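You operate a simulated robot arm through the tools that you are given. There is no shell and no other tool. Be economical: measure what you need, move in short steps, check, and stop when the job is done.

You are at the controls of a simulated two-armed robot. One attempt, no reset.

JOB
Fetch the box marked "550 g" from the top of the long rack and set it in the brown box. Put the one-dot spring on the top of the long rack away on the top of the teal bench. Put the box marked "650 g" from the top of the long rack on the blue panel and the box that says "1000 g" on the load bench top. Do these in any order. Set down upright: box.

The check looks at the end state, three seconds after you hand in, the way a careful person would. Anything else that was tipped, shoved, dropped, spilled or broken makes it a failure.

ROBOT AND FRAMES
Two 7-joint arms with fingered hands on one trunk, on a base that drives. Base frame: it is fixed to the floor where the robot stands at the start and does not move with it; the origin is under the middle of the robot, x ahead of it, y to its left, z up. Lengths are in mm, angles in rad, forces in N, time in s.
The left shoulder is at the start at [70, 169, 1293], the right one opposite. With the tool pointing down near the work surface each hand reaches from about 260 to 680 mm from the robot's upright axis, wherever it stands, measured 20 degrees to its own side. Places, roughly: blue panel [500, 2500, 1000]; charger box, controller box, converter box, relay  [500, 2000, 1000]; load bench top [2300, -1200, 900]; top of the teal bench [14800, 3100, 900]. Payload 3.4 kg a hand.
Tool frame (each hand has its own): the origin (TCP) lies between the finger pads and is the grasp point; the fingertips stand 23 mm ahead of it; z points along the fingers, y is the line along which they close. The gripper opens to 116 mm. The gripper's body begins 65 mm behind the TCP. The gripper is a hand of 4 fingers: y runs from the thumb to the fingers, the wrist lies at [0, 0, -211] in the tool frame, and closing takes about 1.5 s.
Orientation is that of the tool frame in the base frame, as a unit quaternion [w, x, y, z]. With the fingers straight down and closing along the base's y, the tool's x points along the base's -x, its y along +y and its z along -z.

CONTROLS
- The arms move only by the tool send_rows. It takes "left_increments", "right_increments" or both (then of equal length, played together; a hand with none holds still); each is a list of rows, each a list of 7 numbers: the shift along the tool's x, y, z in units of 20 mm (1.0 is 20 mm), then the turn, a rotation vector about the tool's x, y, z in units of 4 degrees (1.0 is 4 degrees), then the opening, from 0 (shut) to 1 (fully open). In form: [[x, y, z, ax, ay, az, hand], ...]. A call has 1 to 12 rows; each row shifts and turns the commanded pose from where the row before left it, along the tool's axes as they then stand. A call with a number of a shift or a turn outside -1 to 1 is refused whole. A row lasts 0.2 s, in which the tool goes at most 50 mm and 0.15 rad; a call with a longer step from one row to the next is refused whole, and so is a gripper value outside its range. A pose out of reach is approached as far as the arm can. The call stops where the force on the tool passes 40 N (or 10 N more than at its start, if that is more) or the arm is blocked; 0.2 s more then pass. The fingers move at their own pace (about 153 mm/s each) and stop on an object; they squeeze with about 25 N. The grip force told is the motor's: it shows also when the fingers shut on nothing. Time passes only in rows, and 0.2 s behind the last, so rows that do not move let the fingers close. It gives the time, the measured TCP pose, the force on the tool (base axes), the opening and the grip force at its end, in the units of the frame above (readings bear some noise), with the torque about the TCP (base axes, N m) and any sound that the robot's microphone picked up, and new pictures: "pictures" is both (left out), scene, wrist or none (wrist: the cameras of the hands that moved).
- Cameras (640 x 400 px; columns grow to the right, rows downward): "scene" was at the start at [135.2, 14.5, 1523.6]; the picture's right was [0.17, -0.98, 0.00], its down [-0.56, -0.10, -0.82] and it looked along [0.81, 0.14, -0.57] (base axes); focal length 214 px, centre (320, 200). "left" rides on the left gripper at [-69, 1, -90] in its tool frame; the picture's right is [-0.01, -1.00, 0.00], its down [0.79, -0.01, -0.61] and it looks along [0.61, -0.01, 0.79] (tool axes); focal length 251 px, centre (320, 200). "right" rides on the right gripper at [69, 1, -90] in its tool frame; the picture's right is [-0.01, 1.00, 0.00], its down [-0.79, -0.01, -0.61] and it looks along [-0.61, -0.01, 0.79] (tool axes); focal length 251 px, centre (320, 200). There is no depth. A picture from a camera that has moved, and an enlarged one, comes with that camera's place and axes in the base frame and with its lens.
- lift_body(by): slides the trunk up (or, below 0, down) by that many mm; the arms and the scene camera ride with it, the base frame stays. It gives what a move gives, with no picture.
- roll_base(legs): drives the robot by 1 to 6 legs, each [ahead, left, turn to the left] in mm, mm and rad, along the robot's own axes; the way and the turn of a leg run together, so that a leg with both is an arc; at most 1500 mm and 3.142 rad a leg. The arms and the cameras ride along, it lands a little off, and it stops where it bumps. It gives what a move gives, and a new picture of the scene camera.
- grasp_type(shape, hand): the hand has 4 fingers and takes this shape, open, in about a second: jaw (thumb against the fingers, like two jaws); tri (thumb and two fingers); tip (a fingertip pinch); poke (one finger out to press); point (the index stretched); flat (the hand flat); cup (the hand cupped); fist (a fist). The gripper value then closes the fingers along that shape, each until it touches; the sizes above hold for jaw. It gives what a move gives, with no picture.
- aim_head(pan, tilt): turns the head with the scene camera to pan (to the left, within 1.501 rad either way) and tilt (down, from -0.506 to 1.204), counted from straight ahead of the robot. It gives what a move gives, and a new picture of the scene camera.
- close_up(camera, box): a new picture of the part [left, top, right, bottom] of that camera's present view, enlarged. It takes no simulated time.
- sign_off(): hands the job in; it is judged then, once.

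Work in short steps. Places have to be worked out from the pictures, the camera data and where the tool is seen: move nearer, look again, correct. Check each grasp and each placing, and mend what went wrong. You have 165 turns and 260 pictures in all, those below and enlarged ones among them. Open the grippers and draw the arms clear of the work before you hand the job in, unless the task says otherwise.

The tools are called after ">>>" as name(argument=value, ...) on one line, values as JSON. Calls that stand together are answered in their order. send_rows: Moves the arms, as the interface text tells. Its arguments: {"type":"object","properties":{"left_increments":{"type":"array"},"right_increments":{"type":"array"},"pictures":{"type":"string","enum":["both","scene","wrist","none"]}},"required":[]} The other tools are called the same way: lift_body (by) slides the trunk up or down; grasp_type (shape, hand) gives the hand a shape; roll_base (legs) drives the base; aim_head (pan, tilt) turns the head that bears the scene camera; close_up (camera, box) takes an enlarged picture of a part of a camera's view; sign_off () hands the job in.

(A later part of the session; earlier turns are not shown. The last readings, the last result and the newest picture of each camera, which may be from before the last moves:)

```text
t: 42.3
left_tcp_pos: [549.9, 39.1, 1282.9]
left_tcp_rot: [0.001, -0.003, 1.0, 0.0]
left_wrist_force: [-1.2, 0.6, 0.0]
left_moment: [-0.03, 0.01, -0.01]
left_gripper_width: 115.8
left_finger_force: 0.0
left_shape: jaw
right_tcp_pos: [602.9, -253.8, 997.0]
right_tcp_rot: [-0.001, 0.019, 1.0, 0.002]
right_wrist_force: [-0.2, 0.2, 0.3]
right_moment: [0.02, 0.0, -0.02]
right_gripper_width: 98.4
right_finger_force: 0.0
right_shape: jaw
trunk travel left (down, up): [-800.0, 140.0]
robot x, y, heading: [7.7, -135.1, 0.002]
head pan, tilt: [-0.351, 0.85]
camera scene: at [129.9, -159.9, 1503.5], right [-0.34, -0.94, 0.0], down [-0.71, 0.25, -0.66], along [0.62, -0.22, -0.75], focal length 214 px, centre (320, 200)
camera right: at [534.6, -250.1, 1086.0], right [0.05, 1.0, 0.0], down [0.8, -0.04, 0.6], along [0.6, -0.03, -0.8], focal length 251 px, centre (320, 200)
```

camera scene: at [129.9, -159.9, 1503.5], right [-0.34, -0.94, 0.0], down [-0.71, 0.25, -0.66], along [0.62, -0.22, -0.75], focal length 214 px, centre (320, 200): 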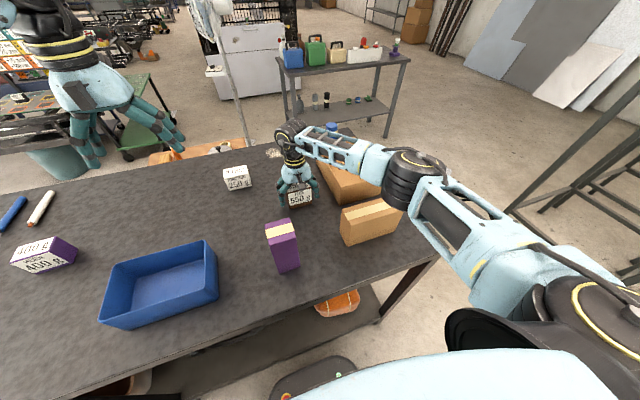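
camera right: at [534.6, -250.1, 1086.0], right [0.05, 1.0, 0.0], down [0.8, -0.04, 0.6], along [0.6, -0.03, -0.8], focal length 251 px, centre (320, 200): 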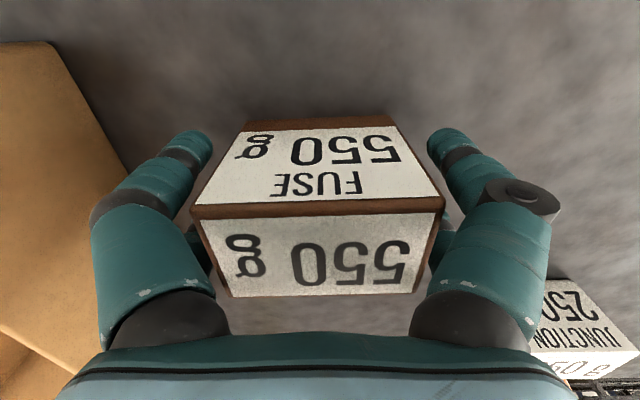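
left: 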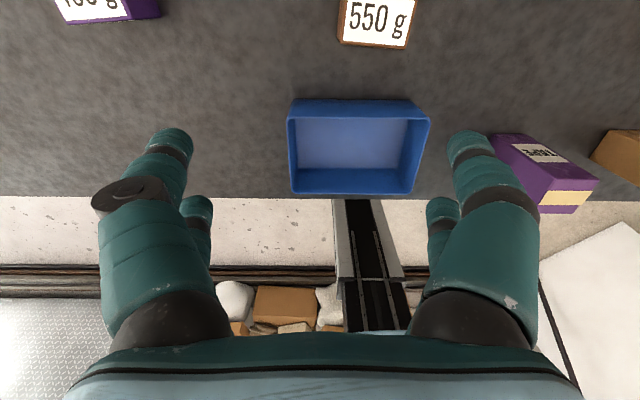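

Set down upright. I raise 17 mm, regrip, and lift.

>>> send_rows(right_increments=[[0, 0, -0.85, 0, 0, 0, 0.85], [0, 0, 0, 0, 0, 0, 0], [0, 0, 0, 0, 0, 0, 0], [0, 0, 0, 0, 0, 0, 0], [0, 0, 0, 0, 0, 0, 0], [0, 0, 0, 0, 0, 0, 0], [0, 0, -0.5, 0, 0, 0, 0], [0, 0, -1, 0, 0, 0, 0], [0, 0, -1, 0, 0, 0, 0], [0, 0, -1, 0, 0, 0, 0], [0, 0, -1, 0, 0, 0, 0]], pictures="none")

>>> send_rows(right_increments=[[0, 0, -1, 0, 0, 0, 0], [0, 0, -1, 0, 0, 0, 0], [0, 0, -1, 0, 0, 0, 0], [0, 0, -1, 0, 0, 0, 0], [-1, 0, -1, 0, 0, 0, 0], [-1, 0, 0, 0, 0, 0, 0]], pictures="wrist")

```text
t: 44.7
left_tcp_pos: [551.1, 38.0, 1282.8]
left_tcp_rot: [0.0, -0.003, 1.0, -0.001]
left_wrist_force: [-0.1, -0.1, -0.2]
left_moment: [0.01, -0.01, 0.01]
left_gripper_width: 115.9
left_finger_force: 0.2
left_shape: jaw
right_tcp_pos: [602.7, -254.6, 1102.7]
right_tcp_rot: [-0.003, 0.018, 1.0, 0.001]
right_wrist_force: [-0.8, -1.4, -5.8]
right_moment: [-0.01, -0.03, 0.01]
right_gripper_width: 74.4
right_finger_force: 24.9
right_shape: jaw
trunk travel left (down, up): [-800.0, 140.0]
robot x, y, heading: [5.4, -132.9, 0.005]
head pan, tilt: [-0.351, 0.85]
```

```text
t: 46.1
left_tcp_pos: [550.7, 40.8, 1282.4]
left_tcp_rot: [0.0, -0.004, 1.0, -0.001]
left_wrist_force: [0.7, 0.0, -0.5]
left_moment: [-0.02, 0.01, 0.01]
left_gripper_width: 115.8
left_finger_force: 0.0
left_shape: jaw
right_tcp_pos: [635.7, -257.9, 1200.8]
right_tcp_rot: [-0.002, 0.018, 1.0, 0.0]
right_wrist_force: [0.7, -0.4, -5.1]
right_moment: [-0.01, 0.02, -0.03]
right_gripper_width: 74.0
right_finger_force: 24.7
right_shape: jaw
right hand out of reach, approached as far as the arm can: row 6
trunk travel left (down, up): [-800.0, 140.0]
robot x, y, heading: [7.8, -134.2, 0.002]
head pan, tilt: [-0.351, 0.85]
camera right: at [567.4, -253.2, 1290.8], right [0.04, 1.0, 0.0], down [0.8, -0.03, 0.6], along [0.6, -0.03, -0.8], focal length 251 px, centre (320, 200)
```

right: 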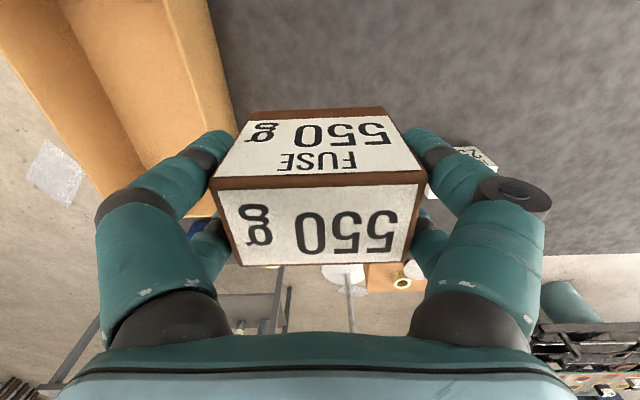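

The regrasp is higher (bottom about 63 mm below TCP). x=636 is well within the brown box's length, so I drive right 203 mm to bring the hand to y≈-461.

>>> roll_base(legs=[[0, -203, 0]])

>>> close_up(camera="right", box=[0, 0, 640, 400])

```text
t: 47.7
left_tcp_pos: [551.8, -160.2, 1282.7]
left_tcp_rot: [0.0, -0.003, 1.0, -0.002]
left_wrist_force: [-0.7, -0.1, 0.1]
left_moment: [0.02, -0.02, -0.01]
left_gripper_width: 116.0
left_finger_force: 0.1
left_shape: jaw
right_tcp_pos: [636.6, -459.5, 1200.9]
right_tcp_rot: [-0.002, 0.018, 1.0, 0.0]
right_wrist_force: [0.1, 0.8, -5.2]
right_moment: [-0.02, 0.02, -0.04]
right_gripper_width: 74.5
right_finger_force: 25.0
right_shape: jaw
trunk travel left (down, up): [-800.0, 140.0]
robot x, y, heading: [9.5, -337.3, 0.007]
head pan, tilt: [-0.351, 0.85]
camera scene: at [132.0, -359.1, 1503.5], right [-0.34, -0.94, 0.0], down [-0.71, 0.25, -0.66], along [0.62, -0.23, -0.75], focal length 214 px, centre (320, 200)
```

scene: 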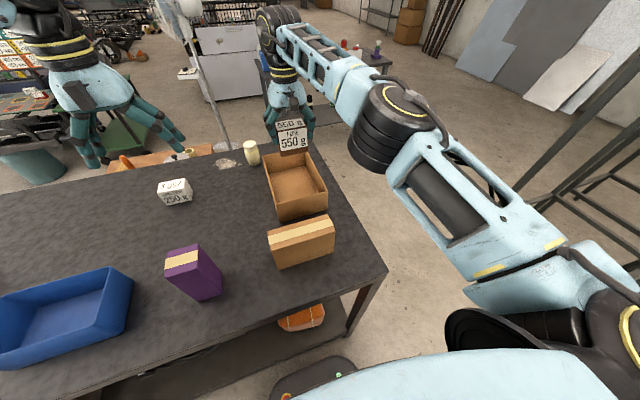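

```text
1.00 times, centred on (320, 200) of right
camera zoom: at [567.9, -454.8, 1291.0], right [0.05, 1.0, 0.0], down [0.8, -0.04, 0.6], along [0.6, -0.03, -0.8], focal length 251 px, centre (320, 200)
```

zoom: 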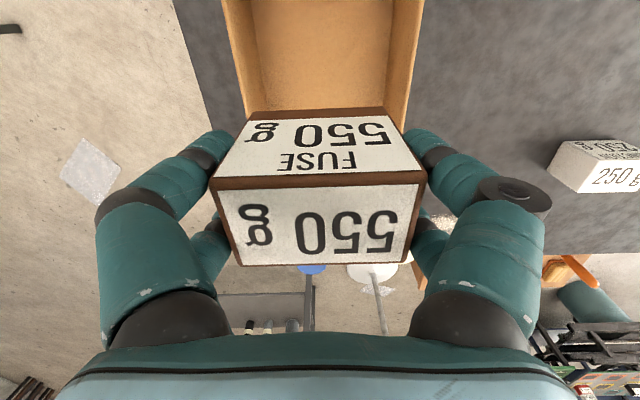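

The wrist view suggests the box centre is at y≈-454; I shift 5 mm left and go down most of the way, then check.

>>> send_rows(right_increments=[[0, 0.25, 0.5, 0, 0, 0, 0], [0, 0, 1, 0, 0, 0, 0], [0, 0, 1, 0, 0, 0, 0], [0, 0, 1, 0, 0, 0, 0], [0, 0, 1, 0, 0, 0, 0], [0, 0, 1, 0, 0, 0, 0], [0, 0, 1, 0, 0, 0, 0]], pictures="both")

```text
t: 49.3
left_tcp_pos: [551.4, -164.5, 1282.9]
left_tcp_rot: [0.001, -0.002, 1.0, -0.001]
left_wrist_force: [0.4, 0.0, -0.2]
left_moment: [-0.01, 0.0, -0.01]
left_gripper_width: 115.9
left_finger_force: 0.1
left_shape: jaw
right_tcp_pos: [635.4, -457.4, 1070.5]
right_tcp_rot: [-0.002, 0.018, 1.0, 0.001]
right_wrist_force: [0.1, 0.2, -5.4]
right_moment: [0.02, 0.02, -0.02]
right_gripper_width: 74.1
right_finger_force: 25.6
right_shape: jaw
trunk travel left (down, up): [-800.0, 140.0]
robot x, y, heading: [8.9, -336.6, -0.001]
head pan, tilt: [-0.351, 0.85]
camera scene: at [132.4, -363.1, 1503.4], right [-0.34, -0.94, 0.0], down [-0.71, 0.26, -0.66], along [0.62, -0.22, -0.75], focal length 214 px, centre (320, 200)
camera right: at [567.5, -453.2, 1160.4], right [0.05, 1.0, 0.0], down [0.8, -0.04, 0.6], along [0.6, -0.03, -0.8], focal length 251 px, centre (320, 200)
```

scene: 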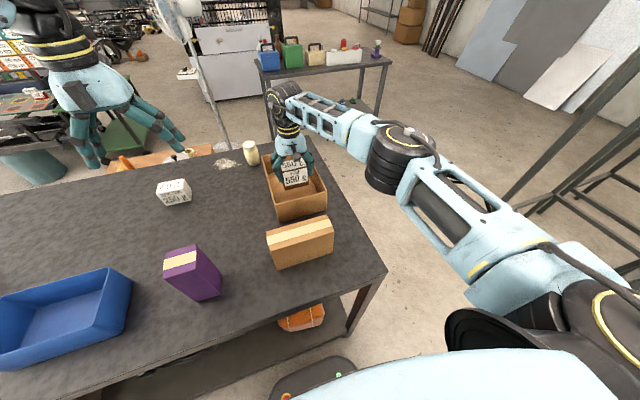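
right: 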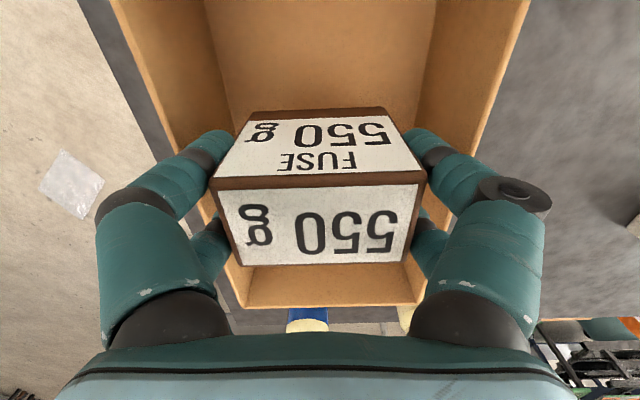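

Well centred between the walls. I lower the last 50 mm gently.

>>> send_rows(right_increments=[[0, 0.1, 1, 0, 0, 0, 0], [0, 0, 0.7, 0, 0, 0, 0], [0, 0, 0.4, 0, 0, 0, 0], [0, 0, 0.2, 0, 0, 0, 0], [0, 0, 0.2, 0, 0, 0, 0]], pictures="wrist")

```text
t: 50.5
left_tcp_pos: [551.8, -163.4, 1281.5]
left_tcp_rot: [0.0, -0.003, 1.0, -0.001]
left_wrist_force: [0.5, -0.6, -0.1]
left_moment: [0.0, 0.03, -0.02]
left_gripper_width: 115.8
left_finger_force: 0.1
left_shape: jaw
right_tcp_pos: [636.0, -454.7, 1020.5]
right_tcp_rot: [-0.002, 0.018, 1.0, 0.001]
right_wrist_force: [0.3, 0.6, -5.0]
right_moment: [0.03, -0.02, 0.01]
right_gripper_width: 74.2
right_finger_force: 24.8
right_shape: jaw
trunk travel left (down, up): [-800.0, 140.0]
robot x, y, heading: [7.9, -334.2, 0.008]
head pan, tilt: [-0.351, 0.85]
camera right: at [567.4, -450.8, 1110.4], right [0.05, 1.0, 0.0], down [0.8, -0.04, 0.6], along [0.6, -0.03, -0.8], focal length 251 px, centre (320, 200)
```

right: 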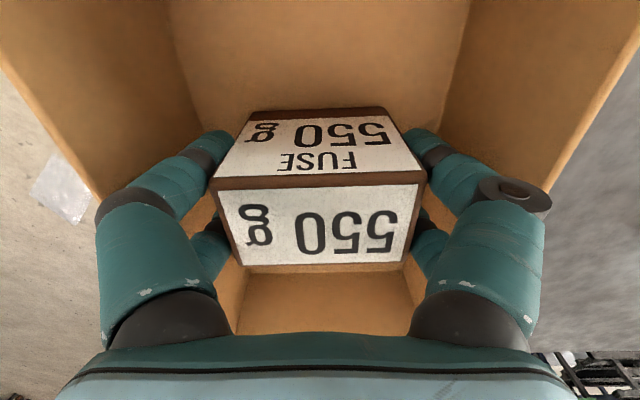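

>>> send_rows(right_increments=[[0, 0, 0.1, 0, 0, 0, 0], [0, 0, 0.1, 0, 0, 0, 0], [0, 0, 0.1, 0, 0, 0, 0], [0, 0, 0, 0, 0, 0, 0]], pictures="none")

```text
t: 51.5
left_tcp_pos: [549.9, -164.7, 1283.5]
left_tcp_rot: [0.001, -0.003, 1.0, -0.001]
left_wrist_force: [0.4, -0.7, -0.8]
left_moment: [-0.01, -0.01, 0.02]
left_gripper_width: 116.0
left_finger_force: 0.0
left_shape: jaw
right_tcp_pos: [636.3, -455.1, 1015.3]
right_tcp_rot: [-0.001, 0.018, 1.0, 0.001]
right_wrist_force: [2.8, -0.8, 4.2]
right_moment: [-0.03, -0.05, -0.02]
right_gripper_width: 73.9
right_finger_force: 25.3
right_shape: jaw
trunk travel left (down, up): [-800.0, 140.0]
robot x, y, heading: [12.6, -334.4, 0.003]
head pan, tilt: [-0.351, 0.85]
```

The force shows touch-down. I open slightly (to ~92 mm) and rise.

>>> send_rows(right_increments=[[0, 0, 0, 0, 0, 0, 0.78], [0, 0, 0, 0, 0, 0, 0.78], [0, 0, 0, 0, 0, 0, 0.78], [0, 0, -0.5, 0, 0, 0, 0.78], [0, 0, -1, 0, 0, 0, 0.78], [0, 0, -1, 0, 0, 0, 0.78], [0, 0, -1, 0, 0, 0, 0.78], [0, 0, -1, 0, 0, 0, 0.78], [0, 0, -1, 0, 0, 0, 0.78], [0, 0, -1, 0, 0, 0, 0.78], [0, 0, -1, 0, 0, 0, 0.78], [0, 0, -1, 0, 0, 0, 0.78]], pictures="both")

```text
t: 54.1
left_tcp_pos: [550.6, -163.4, 1282.9]
left_tcp_rot: [0.001, -0.004, 1.0, -0.001]
left_wrist_force: [-0.6, -0.6, 0.8]
left_moment: [0.02, -0.03, 0.04]
left_gripper_width: 115.8
left_finger_force: 0.0
left_shape: jaw
right_tcp_pos: [636.0, -455.0, 1184.1]
right_tcp_rot: [-0.001, 0.019, 1.0, 0.001]
right_wrist_force: [-0.2, -0.1, -0.6]
right_moment: [-0.03, 0.0, 0.03]
right_gripper_width: 90.3
right_finger_force: 0.1
right_shape: jaw
trunk travel left (down, up): [-800.0, 140.0]
robot x, y, heading: [6.1, -334.7, 0.002]
head pan, tilt: [-0.351, 0.85]
camera scene: at [130.3, -362.1, 1503.6], right [-0.34, -0.94, 0.0], down [-0.71, 0.25, -0.66], along [0.62, -0.22, -0.75], focal length 214 px, centre (320, 200)
camera right: at [567.0, -451.0, 1275.4], right [0.05, 1.0, 0.0], down [0.8, -0.04, 0.61], along [0.6, -0.03, -0.8], focal length 251 px, centre (320, 200)
```

scene: 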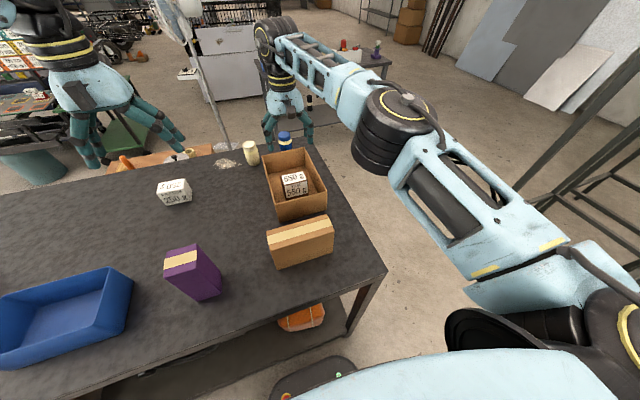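
right: 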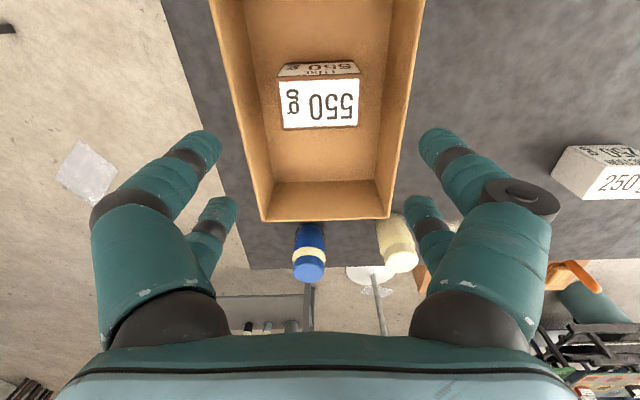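

550 g is placed. Now I drive left along the rack to survey the spring and the 650 g / 1000 g boxes.

>>> roll_base(legs=[[-10, 1300, 0]])

>>> aim_head(pan=0.5, tilt=0.6)

```text
t: 60.7
left_tcp_pos: [541.9, 1144.5, 1282.7]
left_tcp_rot: [0.001, 0.002, 1.0, 0.0]
left_wrist_force: [-0.3, -0.2, -0.4]
left_moment: [-0.02, -0.01, -0.03]
left_gripper_width: 116.0
left_finger_force: 0.0
left_shape: jaw
right_tcp_pos: [624.4, 852.0, 1184.7]
right_tcp_rot: [-0.001, 0.023, 1.0, 0.0]
right_wrist_force: [0.5, 0.1, -0.1]
right_moment: [0.01, -0.03, 0.0]
right_gripper_width: 90.3
right_finger_force: 0.1
right_shape: jaw
trunk travel left (down, up): [-800.0, 140.0]
robot x, y, heading: [-4.0, 977.6, -0.001]
head pan, tilt: [-0.351, 0.85]
camera scene: at [120.4, 949.3, 1503.5], right [-0.35, -0.94, 0.0], down [-0.7, 0.26, -0.66], along [0.62, -0.23, -0.75], focal length 214 px, centre (320, 200)
```

scene: 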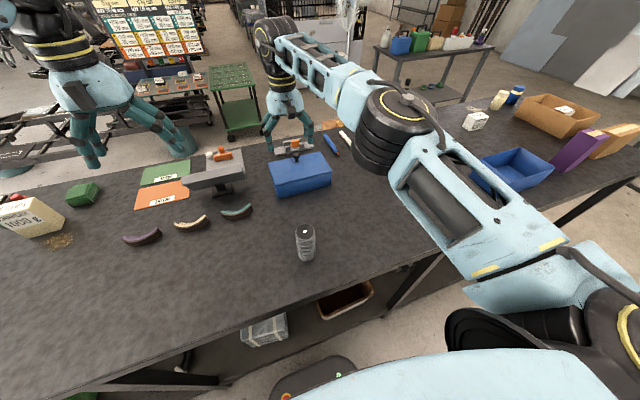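

```text
t: 61.9
left_tcp_pos: [541.4, 1144.7, 1284.3]
left_tcp_rot: [0.001, 0.001, 1.0, -0.001]
left_wrist_force: [0.0, 0.5, -0.3]
left_moment: [-0.02, 0.01, -0.01]
left_gripper_width: 116.0
left_finger_force: 0.1
left_shape: jaw
right_tcp_pos: [624.8, 851.9, 1184.4]
right_tcp_rot: [-0.001, 0.023, 1.0, 0.001]
right_wrist_force: [-0.7, 0.1, 0.4]
right_moment: [-0.01, 0.02, -0.01]
right_gripper_width: 89.7
right_finger_force: 0.1
right_shape: jaw
trunk travel left (down, up): [-800.0, 140.0]
robot x, y, heading: [-4.1, 979.9, -0.009]
head pan, tilt: [0.499, 0.6]
camera scene: at [125.0, 1018.9, 1524.4], right [0.47, -0.88, 0.0], down [-0.5, -0.27, -0.82], along [0.73, 0.39, -0.57], focal length 214 px, centre (320, 200)
```

scene: 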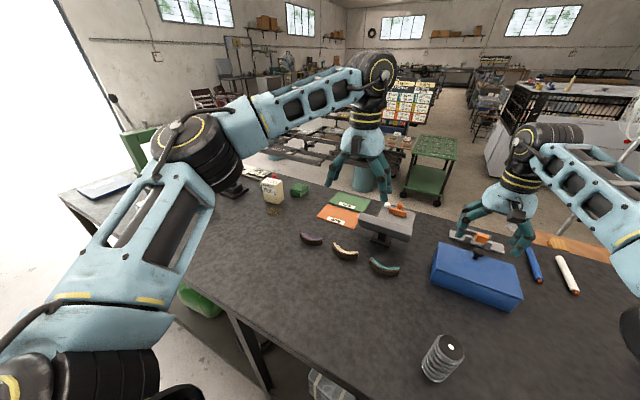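

A cream "1000 g"-like box is visible and the spring stands upright with one dot on its cap. I go on left to see the far end.

>>> roll_base(legs=[[0, 800, 0]])

>>> close_up(camera="scene", box=[120, 120, 440, 320])

```text
t: 66.2
left_tcp_pos: [547.2, 1944.8, 1284.4]
left_tcp_rot: [0.0, 0.003, 1.0, 0.0]
left_wrist_force: [0.2, -0.5, -0.4]
left_moment: [-0.02, -0.02, -0.01]
left_gripper_width: 116.0
left_finger_force: 0.1
left_shape: jaw
right_tcp_pos: [628.2, 1651.9, 1183.3]
right_tcp_rot: [0.0, 0.024, 1.0, 0.001]
right_wrist_force: [-0.1, 0.2, -0.2]
right_moment: [-0.01, 0.02, 0.01]
right_gripper_width: 90.2
right_finger_force: 0.1
right_shape: jaw
trunk travel left (down, up): [-800.0, 140.0]
robot x, y, heading: [1.8, 1779.0, -0.005]
head pan, tilt: [0.499, 0.6]
camera scene: at [129.7, 1819.7, 1524.4], right [0.47, -0.88, 0.0], down [-0.5, -0.27, -0.83], along [0.73, 0.39, -0.56], focal length 214 px, centre (320, 200)
```

scene: 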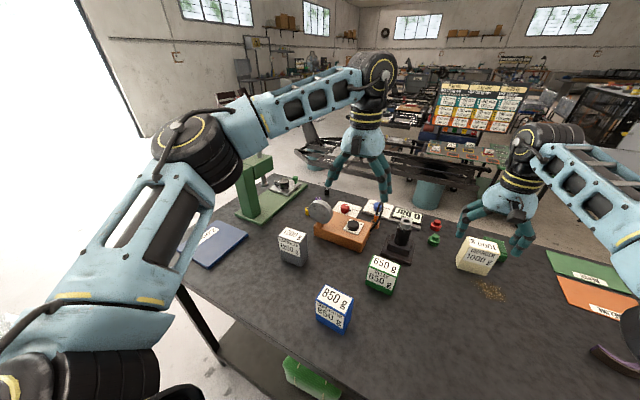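

```text
2.00 times, centred on (280, 220) of scene
camera zoom: at [129.7, 1819.7, 1524.4], right [0.47, -0.88, 0.0], down [-0.5, -0.27, -0.83], along [0.73, 0.39, -0.56], focal length 429 px, centre (400, 160)
```

zoom: 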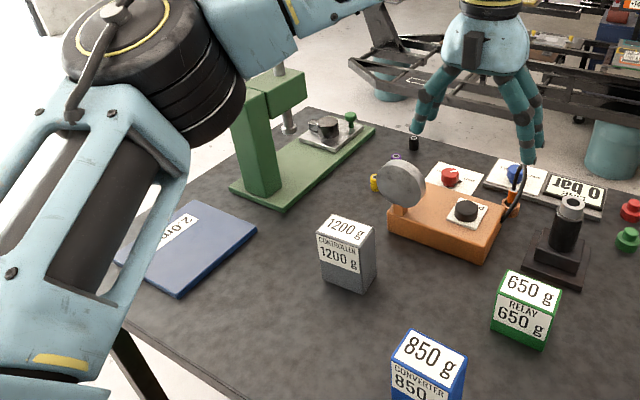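

Found: 650 g (green, near (560, 1842)), 1000 g (cream, near (783, 1610)), and the blue panel (near (440, 2410)). I take 650 g with the left hand: drive right ~110 mm and view it from the left wrist.

>>> roll_base(legs=[[0, -105, 0]])

>>> send_rows(left_increments=[[0, 0, 1, 0, 0, 0, 1], [0, 0, 1, 0, 0, 0, 1], [0, 0, 1, 0, 0, 0, 1], [0, 0, 1, 0, 0, 0, 1]], pictures="wrist")

```text
t: 67.3
left_tcp_pos: [547.0, 1844.1, 1282.6]
left_tcp_rot: [-0.001, 0.003, 1.0, -0.002]
left_wrist_force: [0.0, -0.3, -0.5]
left_moment: [-0.02, -0.02, 0.0]
left_gripper_width: 116.0
left_finger_force: 0.1
left_shape: jaw
right_tcp_pos: [628.2, 1551.5, 1185.0]
right_tcp_rot: [-0.001, 0.024, 1.0, 0.0]
right_wrist_force: [0.3, -0.5, 0.8]
right_moment: [-0.04, 0.01, 0.0]
right_gripper_width: 90.4
right_finger_force: 0.0
right_shape: jaw
trunk travel left (down, up): [-800.0, 140.0]
robot x, y, heading: [5.7, 1675.1, -0.007]
head pan, tilt: [0.499, 0.6]
camera scene: at [128.9, 1719.3, 1524.3], right [0.47, -0.88, 0.0], down [-0.5, -0.27, -0.82], along [0.73, 0.39, -0.57], focal length 214 px, centre (320, 200)
```

scene: 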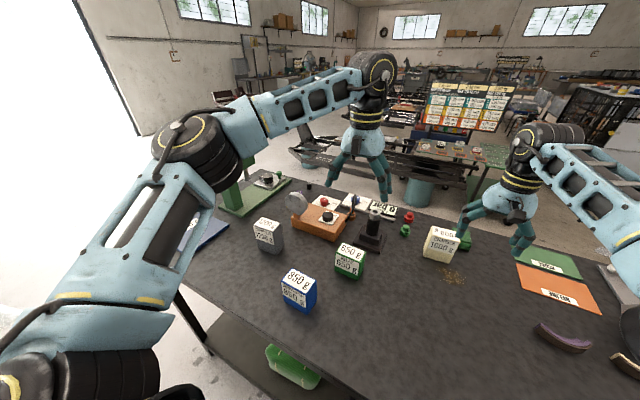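

```text
t: 68.3
left_tcp_pos: [545.8, 1841.7, 1203.1]
left_tcp_rot: [0.001, 0.003, 1.0, -0.001]
left_wrist_force: [0.8, 0.2, -0.3]
left_moment: [0.01, -0.02, 0.02]
left_gripper_width: 115.8
left_finger_force: 0.0
left_shape: jaw
right_tcp_pos: [629.7, 1549.3, 1184.9]
right_tcp_rot: [0.0, 0.023, 1.0, 0.0]
right_wrist_force: [0.2, 0.1, -0.2]
right_moment: [0.03, 0.0, 0.01]
right_gripper_width: 90.1
right_finger_force: 0.1
right_shape: jaw
trunk travel left (down, up): [-800.0, 140.0]
robot x, y, heading: [5.0, 1675.2, -0.005]
head pan, tilt: [0.499, 0.6]
camera left: at [614.6, 1842.9, 1293.3], right [0.0, -1.0, 0.0], down [-0.8, 0.0, 0.61], along [-0.61, 0.0, -0.8], focal length 251 px, centre (320, 200)
```

left: 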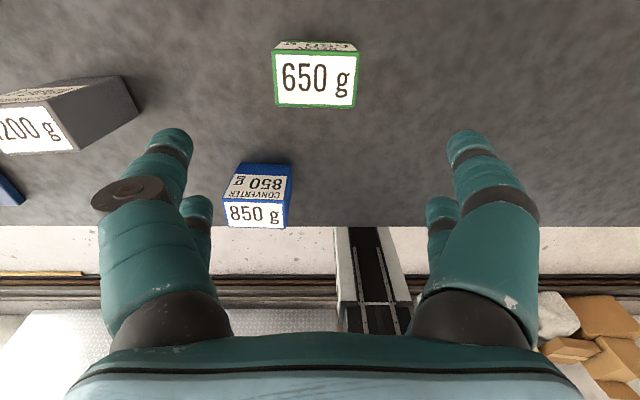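

The 650 g box is at about (560, 1848), unturned. I align and go down to z≈1003.

>>> send_rows(left_increments=[[-0.7, 0.3, 1, 0, 0, 0, 1], [0, 0, 1, 0, 0, 0, 1], [0, 0, 1, 0, 0, 0, 1], [0, 0, 1, 0, 0, 0, 1], [0, 0, 1, 0, 0, 0, 1], [0, 0, 1, 0, 0, 0, 1], [0, 0, 1, 0, 0, 0, 1], [0, 0, 1, 0, 0, 0, 1], [0, 0, 1, 0, 0, 0, 1], [0, 0, 1, 0, 0, 0, 1]], pictures="both")

```text
t: 70.5
left_tcp_pos: [561.0, 1847.8, 1002.6]
left_tcp_rot: [0.001, 0.003, 1.0, 0.0]
left_wrist_force: [-0.1, -0.1, 0.4]
left_moment: [0.03, 0.02, 0.0]
left_gripper_width: 115.9
left_finger_force: 0.0
left_shape: jaw
right_tcp_pos: [628.1, 1548.9, 1183.8]
right_tcp_rot: [-0.001, 0.023, 1.0, 0.001]
right_wrist_force: [0.1, -0.2, 0.4]
right_moment: [-0.01, 0.01, -0.03]
right_gripper_width: 90.2
right_finger_force: 0.0
right_shape: jaw
trunk travel left (down, up): [-800.0, 140.0]
robot x, y, heading: [2.6, 1673.7, -0.007]
head pan, tilt: [0.499, 0.6]
camera scene: at [129.3, 1715.8, 1524.4], right [0.47, -0.88, 0.0], down [-0.5, -0.27, -0.82], along [0.73, 0.39, -0.57], focal length 214 px, centre (320, 200)
camera left: at [628.6, 1847.5, 1093.5], right [0.0, -1.0, 0.0], down [-0.8, 0.0, 0.61], along [-0.61, 0.0, -0.8], focal length 251 px, centre (320, 200)
```

scene: 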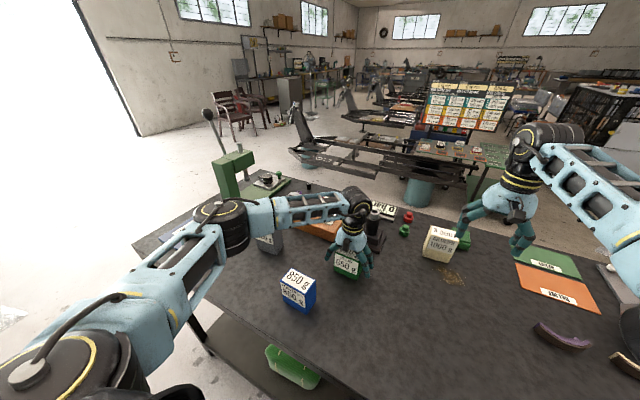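
left: 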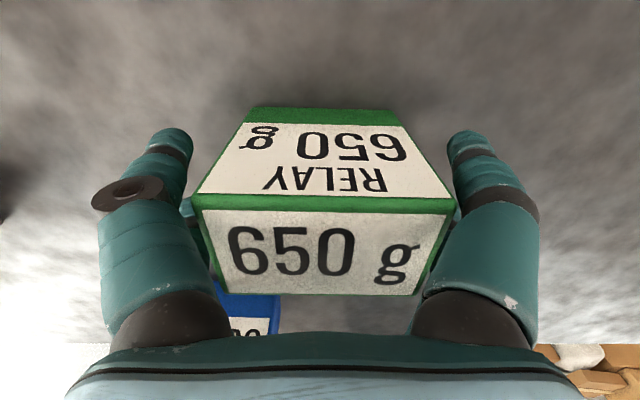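

Well centred; I close and lift.

>>> send_rows(left_increments=[[0, 0, 0, 0, 0, 0, 0], [0, 0, 0, 0, 0, 0, 0], [0, 0, 0, 0, 0, 0, 0], [0, 0, 0, 0, 0, 0, 0], [0, 0, 0, 0, 0, 0, 0], [0, 0, 0, 0, 0, 0, 0], [0, 0, -1, 0, 0, 0, 0], [0, 0, -1, 0, 0, 0, 0], [0, 0, -1, 0, 0, 0, 0], [0, 0, -1, 0, 0, 0, 0], [0, 0, -1, 0, 0, 0, 0], [0, 0, -1, 0, 0, 0, 0]], pictures="none")

>>> send_rows(left_increments=[[0, 0, -1, 0, 0, 0, 0], [0, 0, -1, 0, 0, 0, 0], [0, 0, -1, 0, 0, 0, 0], [0, 0, -1, 0, 0, 0, 0], [1, 0, -1, 0, 0, 0, 0], [1, 0, -1, 0, 0, 0, 0], [1, 0, 0, 0, 0, 0, 0], [1, 0, 0, 0, 0, 0, 0]], pictures="wrist")

```text
t: 73.1
left_tcp_pos: [560.0, 1846.0, 1122.0]
left_tcp_rot: [0.001, 0.002, 1.0, 0.0]
left_wrist_force: [0.4, -0.6, -5.6]
left_moment: [0.02, 0.0, -0.03]
left_gripper_width: 73.9
left_finger_force: 25.3
left_shape: jaw
right_tcp_pos: [629.7, 1548.2, 1184.4]
right_tcp_rot: [-0.002, 0.023, 1.0, 0.001]
right_wrist_force: [0.7, -0.1, 0.3]
right_moment: [-0.02, 0.03, 0.02]
right_gripper_width: 90.3
right_finger_force: 0.1
right_shape: jaw
trunk travel left (down, up): [-800.0, 140.0]
robot x, y, heading: [6.9, 1673.3, -0.01]
head pan, tilt: [0.499, 0.6]
```

```text
t: 74.9
left_tcp_pos: [480.4, 1848.2, 1242.3]
left_tcp_rot: [-0.001, 0.002, 1.0, 0.0]
left_wrist_force: [-1.1, -0.2, -7.5]
left_moment: [0.02, -0.04, -0.01]
left_gripper_width: 74.3
left_finger_force: 25.2
left_shape: jaw
right_tcp_pos: [628.2, 1548.9, 1185.5]
right_tcp_rot: [-0.001, 0.024, 1.0, 0.0]
right_wrist_force: [0.3, 1.1, -0.7]
right_moment: [-0.02, 0.01, 0.02]
right_gripper_width: 90.2
right_finger_force: 0.1
right_shape: jaw
trunk travel left (down, up): [-800.0, 140.0]
robot x, y, heading: [6.3, 1677.9, -0.008]
head pan, tilt: [0.499, 0.6]
camera left: at [547.8, 1848.7, 1333.8], right [0.01, -1.0, 0.0], down [-0.8, 0.0, 0.61], along [-0.61, 0.0, -0.8], focal length 251 px, centre (320, 200)
```

left: 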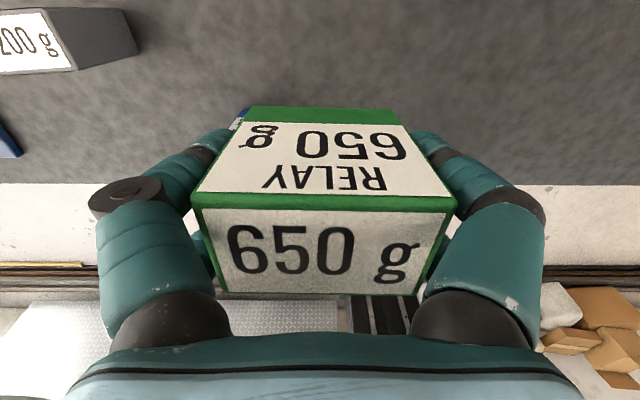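

Held. I drive left 540 mm toward the blue panel.

>>> roll_base(legs=[[-5, 540, 0]])

>>> aim_head(pan=0.3, tilt=0.8)

>>> close_up(camera="left", box=[0, 0, 640, 400])

```text
t: 78.1
left_tcp_pos: [479.0, 2387.6, 1244.0]
left_tcp_rot: [0.0, 0.001, 1.0, 0.0]
left_wrist_force: [-0.8, 0.5, -5.6]
left_moment: [0.0, 0.0, 0.02]
left_gripper_width: 74.4
left_finger_force: 25.5
left_shape: jaw
right_tcp_pos: [627.4, 2091.0, 1184.5]
right_tcp_rot: [-0.001, 0.023, 1.0, 0.0]
right_wrist_force: [-0.4, -0.6, 0.0]
right_moment: [0.01, 0.01, 0.01]
right_gripper_width: 90.2
right_finger_force: 0.1
right_shape: jaw
trunk travel left (down, up): [-800.0, 140.0]
robot x, y, heading: [1.7, 2216.7, -0.005]
head pan, tilt: [0.499, 0.6]
camera scene: at [128.0, 2257.0, 1524.3], right [0.47, -0.88, 0.0], down [-0.5, -0.27, -0.82], along [0.73, 0.39, -0.57], focal length 214 px, centre (320, 200)
```

scene: 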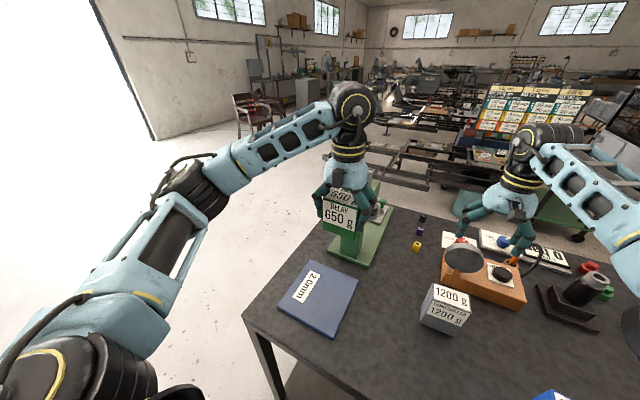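

```text
t: 78.8
left_tcp_pos: [479.5, 2390.1, 1242.7]
left_tcp_rot: [0.0, 0.002, 1.0, -0.001]
left_wrist_force: [-0.5, -0.7, -5.9]
left_moment: [0.0, 0.0, 0.02]
left_gripper_width: 74.2
left_finger_force: 24.6
left_shape: jaw
right_tcp_pos: [627.0, 2092.2, 1184.9]
right_tcp_rot: [-0.001, 0.024, 1.0, 0.0]
right_wrist_force: [-0.1, -0.2, -0.1]
right_moment: [0.01, -0.03, 0.01]
right_gripper_width: 90.1
right_finger_force: 0.0
right_shape: jaw
trunk travel left (down, up): [-800.0, 140.0]
robot x, y, heading: [1.5, 2216.5, -0.008]
head pan, tilt: [0.3, 0.799]
camera scene: at [127.4, 2240.4, 1507.5], right [0.29, -0.96, 0.0], down [-0.69, -0.21, -0.7], along [0.67, 0.2, -0.72], focal length 214 px, centre (320, 200)
```

scene: 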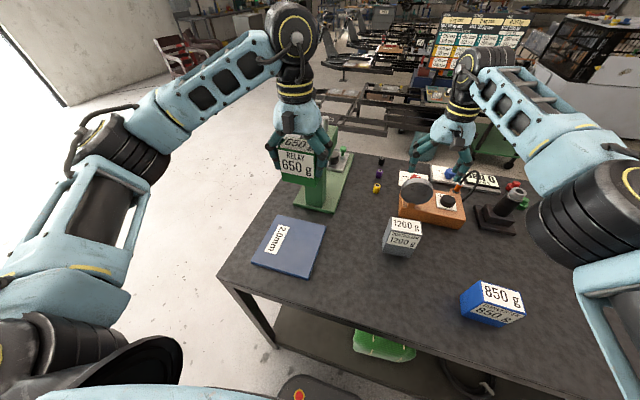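

```text
1.00 times, centred on (320, 200) of left
camera zoom: at [546.8, 2391.1, 1333.3], right [0.01, -1.0, 0.0], down [-0.79, 0.0, 0.61], along [-0.61, 0.0, -0.79], focal length 251 px, centre (320, 200)
```

zoom: 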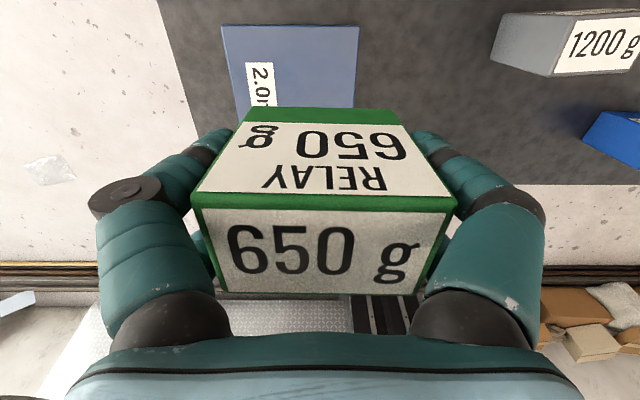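

The panel centre is about (427, 2425), roughly 170 × 200 mm. I move over it and lower most of the way.

>>> send_rows(left_increments=[[1, 1, 0, 0, 0, 0, 0], [1, 0.75, 0.6, 0, 0, 0, 0], [0.5, 0, 1, 0, 0, 0, 0], [0, 0, 1, 0, 0, 0, 0], [0, 0, 1, 0, 0, 0, 0], [0, 0, 1, 0, 0, 0, 0], [0, 0, 1, 0, 0, 0, 0], [0, 0, 1, 0, 0, 0, 0], [0, 0, 1, 0, 0, 0, 0], [0, 0, 1, 0, 0, 0, 0], [0, 0, 0.8, 0, 0, 0, 0]], pictures="both")

```text
t: 81.2
left_tcp_pos: [429.7, 2425.8, 1055.2]
left_tcp_rot: [0.0, 0.002, 1.0, -0.001]
left_wrist_force: [0.7, 0.0, -6.2]
left_moment: [0.03, 0.01, 0.02]
left_gripper_width: 74.2
left_finger_force: 24.3
left_shape: jaw
right_tcp_pos: [627.4, 2092.4, 1184.1]
right_tcp_rot: [-0.002, 0.023, 1.0, 0.0]
right_wrist_force: [0.3, -0.3, 0.0]
right_moment: [0.0, 0.01, 0.02]
right_gripper_width: 90.1
right_finger_force: 0.1
right_shape: jaw
trunk travel left (down, up): [-800.0, 140.0]
robot x, y, heading: [1.5, 2217.8, -0.005]
head pan, tilt: [0.3, 0.799]
camera scene: at [127.3, 2240.4, 1507.4], right [0.29, -0.96, 0.0], down [-0.69, -0.21, -0.7], along [0.67, 0.2, -0.72], focal length 214 px, centre (320, 200)
camera left: at [496.9, 2426.3, 1145.6], right [0.01, -1.0, 0.0], down [-0.8, 0.0, 0.61], along [-0.61, -0.01, -0.8], focal length 251 px, centre (320, 200)
```

scene: 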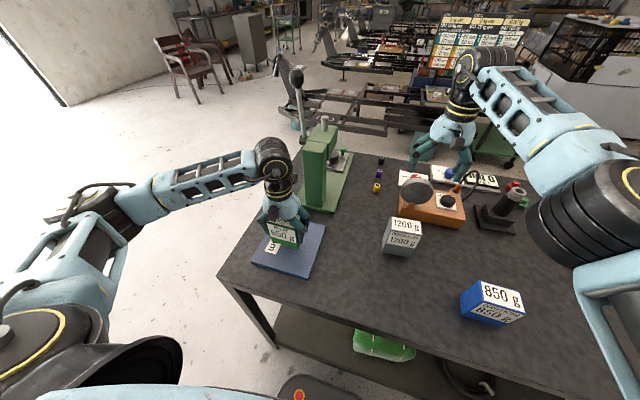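
left: 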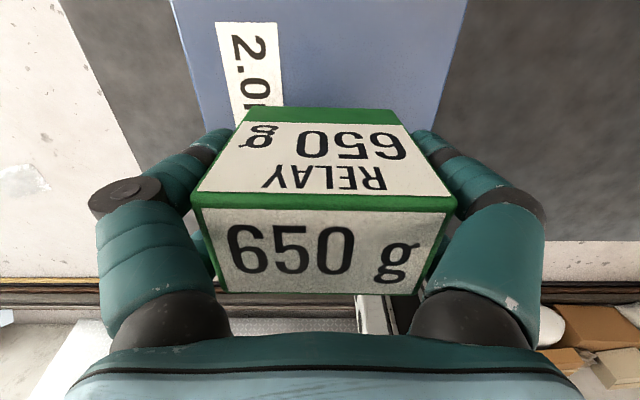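

Over the panel's middle. I lower gently until touch-down.

>>> send_rows(left_increments=[[0, 0, 0.6, 0, 0, 0, 0], [0, 0, 0.4, 0, 0, 0, 0], [0, 0, 0.2, 0, 0, 0, 0], [0, 0, 0.2, 0, 0, 0, 0], [0, 0, 0.15, 0, 0, 0, 0], [0, 0, 0, 0, 0, 0, 0]], pictures="none")

```text
t: 82.6
left_tcp_pos: [429.0, 2425.0, 1023.8]
left_tcp_rot: [0.001, 0.002, 1.0, -0.001]
left_wrist_force: [-0.4, -0.2, -5.8]
left_moment: [0.01, 0.01, 0.01]
left_gripper_width: 74.1
left_finger_force: 25.4
left_shape: jaw
right_tcp_pos: [627.0, 2091.6, 1183.6]
right_tcp_rot: [-0.002, 0.023, 1.0, 0.0]
right_wrist_force: [1.2, 0.5, -0.4]
right_moment: [0.0, 0.01, 0.01]
right_gripper_width: 90.2
right_finger_force: 0.0
right_shape: jaw
trunk travel left (down, up): [-800.0, 140.0]
robot x, y, heading: [0.7, 2217.6, -0.002]
head pan, tilt: [0.3, 0.799]
```

>>> send_rows(left_increments=[[0, 0, 0.15, 0, 0, 0, 0], [0, 0, 0.15, 0, 0, 0, 0], [0, 0, 0.1, 0, 0, 0, 0], [0, 0, 0, 0, 0, 0, 0]], pictures="none")

```text
t: 83.6
left_tcp_pos: [428.4, 2424.5, 1016.8]
left_tcp_rot: [0.002, 0.002, 1.0, 0.0]
left_wrist_force: [3.2, 2.6, 12.2]
left_moment: [0.09, -0.03, -0.01]
left_gripper_width: 74.0
left_finger_force: 24.7
left_shape: jaw
right_tcp_pos: [625.7, 2091.4, 1186.1]
right_tcp_rot: [-0.001, 0.023, 1.0, 0.001]
right_wrist_force: [0.3, -0.3, 0.0]
right_moment: [0.0, 0.01, -0.01]
right_gripper_width: 90.3
right_finger_force: 0.0
right_shape: jaw
trunk travel left (down, up): [-800.0, 140.0]
robot x, y, heading: [1.1, 2217.1, -0.007]
head pan, tilt: [0.3, 0.799]
```

Touched down (12 N). I open and rise.

>>> send_rows(left_increments=[[0, 0, -0.05, 0, 0, 0, 0], [0, 0, 0, 0, 0, 0, 1], [0, 0, 0, 0, 0, 0, 1], [0, 0, 0, 0, 0, 0, 1], [0, 0, -0.5, 0, 0, 0, 1], [0, 0, -1, 0, 0, 0, 1], [0, 0, -1, 0, 0, 0, 1], [0, 0, -1, 0, 0, 0, 1], [0, 0, -1, 0, 0, 0, 1], [0, 0, -1, 0, 0, 0, 1], [0, 0, -1, 0, 0, 0, 1], [0, 0, -1, 0, 0, 0, 1]], pictures="both")

```text
t: 86.2
left_tcp_pos: [427.4, 2424.9, 1167.8]
left_tcp_rot: [0.001, 0.002, 1.0, -0.001]
left_wrist_force: [-0.8, 0.2, 0.0]
left_moment: [0.0, 0.02, -0.03]
left_gripper_width: 115.8
left_finger_force: 0.0
left_shape: jaw
right_tcp_pos: [627.8, 2090.9, 1185.2]
right_tcp_rot: [-0.001, 0.023, 1.0, 0.001]
right_wrist_force: [0.8, -0.1, 0.4]
right_moment: [-0.05, 0.02, -0.02]
right_gripper_width: 89.9
right_finger_force: 0.0
right_shape: jaw
trunk travel left (down, up): [-800.0, 140.0]
robot x, y, heading: [0.5, 2215.1, -0.006]
head pan, tilt: [0.3, 0.799]
camera scene: at [126.2, 2239.4, 1507.5], right [0.29, -0.96, 0.0], down [-0.69, -0.21, -0.7], along [0.67, 0.2, -0.72], focal length 214 px, centre (320, 200)
camera left: at [496.0, 2426.3, 1258.2], right [0.01, -1.0, 0.0], down [-0.8, 0.0, 0.61], along [-0.61, 0.0, -0.8], focal length 251 px, centre (320, 200)
```

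scene: 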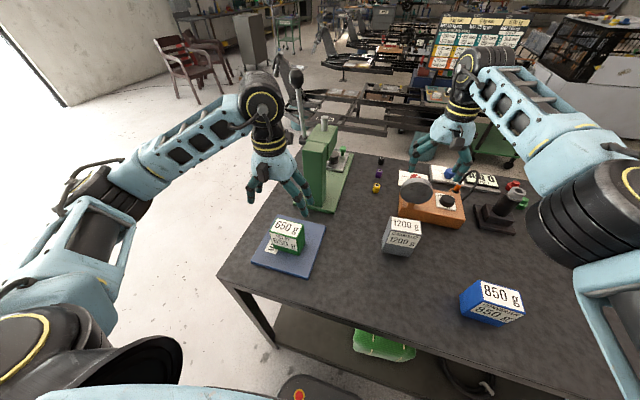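
left: 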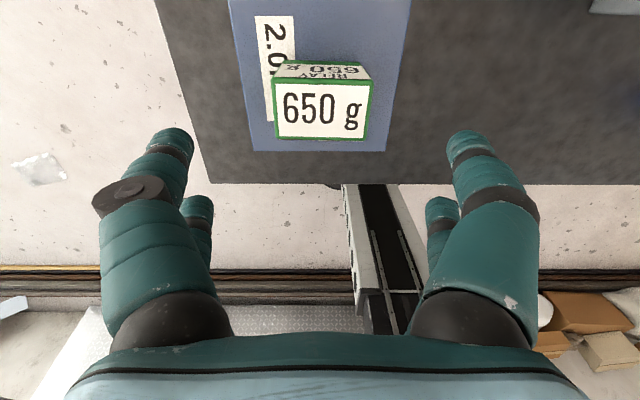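

650 g stands on the panel. Next the 1000 g box: I raise the left hand and drive right so the box lies ahead of the left shoulder.

>>> send_rows(left_increments=[[0, 0, -1, 0, 0, 0, 1], [0, 0, -1, 0, 0, 0, 1], [0, 0, -1, 0, 0, 0, 1], [-1, 0, -1, 0, 0, 0, 1], [-1, 0, 0, 0, 0, 0, 1], [-1, 0, 0, 0, 0, 0, 1], [-1, 0, 0, 0, 0, 0, 1], [-1, 0, 0, 0, 0, 0, 1]], pictures="none")

>>> roll_base(legs=[[0, -770, 0]])

>>> close_up(camera="scene", box=[200, 100, 460, 260])

>>> close_up(camera="left", box=[0, 0, 640, 400])

```text
t: 88.0
left_tcp_pos: [529.0, 2424.2, 1247.7]
left_tcp_rot: [0.0, 0.002, 1.0, 0.0]
left_wrist_force: [0.3, 0.3, 0.0]
left_moment: [-0.01, -0.01, -0.01]
left_gripper_width: 115.8
left_finger_force: 0.0
left_shape: jaw
right_tcp_pos: [627.6, 2091.3, 1184.5]
right_tcp_rot: [-0.001, 0.023, 1.0, 0.001]
right_wrist_force: [0.1, -0.5, 0.2]
right_moment: [0.0, 0.0, -0.02]
right_gripper_width: 90.2
right_finger_force: 0.1
right_shape: jaw
trunk travel left (down, up): [-800.0, 140.0]
robot x, y, heading: [1.3, 2213.9, -0.003]
head pan, tilt: [0.3, 0.799]
```

```text
t: 92.2
left_tcp_pos: [522.6, 1650.5, 1248.2]
left_tcp_rot: [0.0, 0.007, 1.0, -0.001]
left_wrist_force: [-0.9, 0.1, -0.2]
left_moment: [0.02, -0.03, 0.01]
left_gripper_width: 115.9
left_finger_force: 0.1
left_shape: jaw
right_tcp_pos: [617.0, 1316.6, 1185.6]
right_tcp_rot: [-0.001, 0.027, 1.0, 0.0]
right_wrist_force: [0.6, 0.0, -0.3]
right_moment: [-0.01, 0.0, -0.02]
right_gripper_width: 90.1
right_finger_force: 0.0
right_shape: jaw
trunk travel left (down, up): [-800.0, 140.0]
robot x, y, heading: [-7.3, 1446.9, -0.015]
head pan, tilt: [0.3, 0.799]
camera scene: at [118.9, 1469.0, 1507.5], right [0.28, -0.96, 0.0], down [-0.69, -0.2, -0.7], along [0.67, 0.2, -0.72], focal length 214 px, centre (320, 200)
```

scene: 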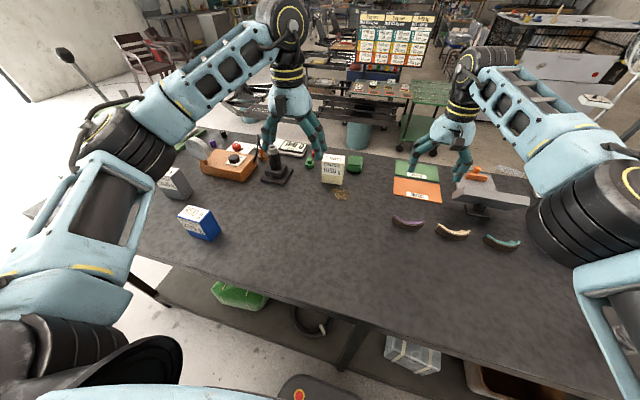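

```text
2.46 times, centred on (330, 180) of scene
camera zoom: at [118.9, 1469.0, 1507.5], right [0.28, -0.96, 0.0], down [-0.69, -0.2, -0.7], along [0.67, 0.2, -0.72], focal length 528 px, centre (295, 249)
```

zoom: 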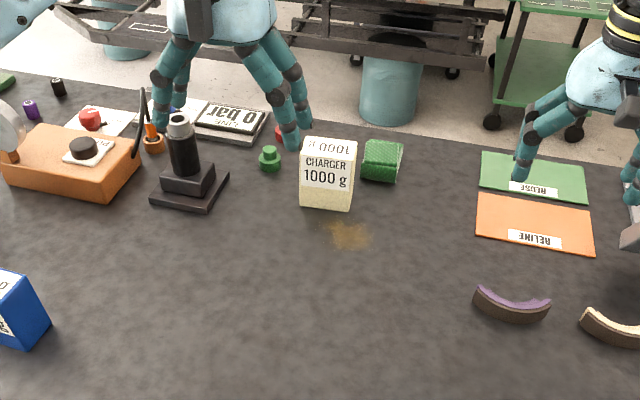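

```text
1.00 times, centred on (320, 200) of left
camera zoom: at [590.7, 1650.5, 1338.3], right [0.0, -1.0, 0.0], down [-0.8, 0.0, 0.61], along [-0.61, 0.0, -0.8], focal length 251 px, centre (320, 200)
```

zoom: 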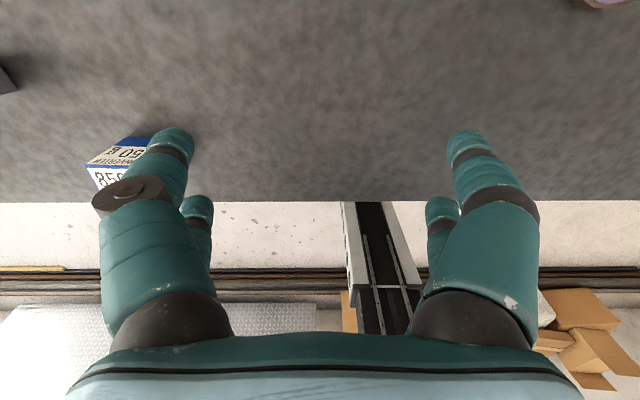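

The 1000 g box: centre ~(766, 1602), 80 × 52 × 93 mm, yaw ~+0.1, with a green block just behind it. It is too far for a vertical hand, so I move the base in slightly and tilt the left hand forward 45°.

>>> roll_base(legs=[[18, 0, 0.012]])

>>> send_rows(left_increments=[[0, 0, 0, 0, 0, -0.9, 1], [0, 0, 0, 0, 0, -0.8, 1], [0, 0, 0, 0, -1, 0, 1], [0, 0, 0, 0, -1, 0, 1], [0, 0, 0, 0, -1, 0, 1], [0, 0, 0, 0, -1, 0, 1], [0, 0, 0, 0, -1, 0, 1], [0, 0, 0, 0, -1, 0, 1], [0, 0, 0, 0, -1, 0, 1], [0, 0, 0, 0, -1, 0, 1], [0, 0, 0, 0, -1, 0, 1], [0, 0, 0, 0, -1, 0, 1]], pictures="both")

```text
t: 92.9
left_tcp_pos: [533.7, 1654.2, 1250.8]
left_tcp_rot: [0.003, 0.0, 1.0, 0.0]
left_wrist_force: [-0.8, 0.1, -0.1]
left_moment: [0.01, -0.03, 0.03]
left_gripper_width: 116.2
left_finger_force: 0.1
left_shape: jaw
right_tcp_pos: [633.8, 1322.2, 1186.8]
right_tcp_rot: [0.001, 0.022, 1.0, 0.001]
right_wrist_force: [-0.4, 0.9, 0.0]
right_moment: [0.01, -0.05, -0.02]
right_gripper_width: 90.3
right_finger_force: 0.1
right_shape: jaw
trunk travel left (down, up): [-800.0, 140.0]
robot x, y, heading: [11.0, 1447.4, -0.003]
head pan, tilt: [0.3, 0.799]
camera scene: at [130.7, 1468.3, 1508.2], right [0.29, -0.96, 0.0], down [-0.68, -0.21, -0.7], along [0.67, 0.21, -0.71], focal length 214 px, centre (320, 200)
```

scene: 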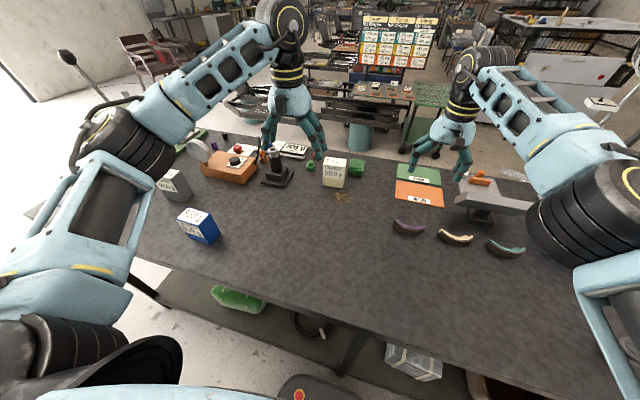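

```text
t: 95.5
left_tcp_pos: [538.4, 1655.4, 1247.7]
left_tcp_rot: [0.343, -0.055, 0.938, 0.02]
left_wrist_force: [-0.2, 0.5, -0.5]
left_moment: [0.02, -0.01, 0.0]
left_gripper_width: 116.0
left_finger_force: 0.0
left_shape: jaw
right_tcp_pos: [637.4, 1322.3, 1184.9]
right_tcp_rot: [-0.001, 0.022, 1.0, 0.001]
right_wrist_force: [-0.1, 0.1, -0.5]
right_moment: [0.02, 0.01, 0.05]
right_gripper_width: 90.2
right_finger_force: 0.0
right_shape: jaw
trunk travel left (down, up): [-800.0, 140.0]
robot x, y, heading: [12.3, 1448.2, -0.002]
head pan, tilt: [0.3, 0.799]
camera scene: at [136.1, 1469.6, 1507.6], right [0.29, -0.96, 0.0], down [-0.69, -0.21, -0.7], along [0.67, 0.2, -0.72], focal length 214 px, centre (320, 200)
camera left: at [531.8, 1656.2, 1361.7], right [0.12, -0.99, 0.01], down [-0.99, -0.12, -0.05], along [0.05, 0.0, -1.0], focal length 251 px, centre (320, 200)
```

scene: 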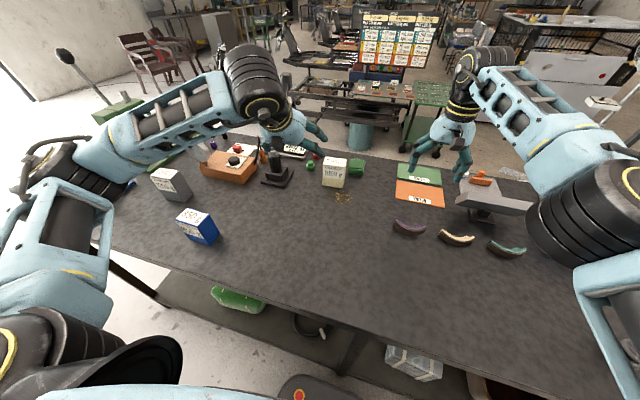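
left: 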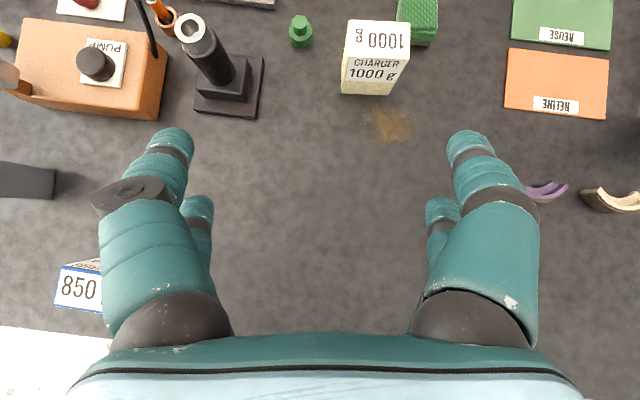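

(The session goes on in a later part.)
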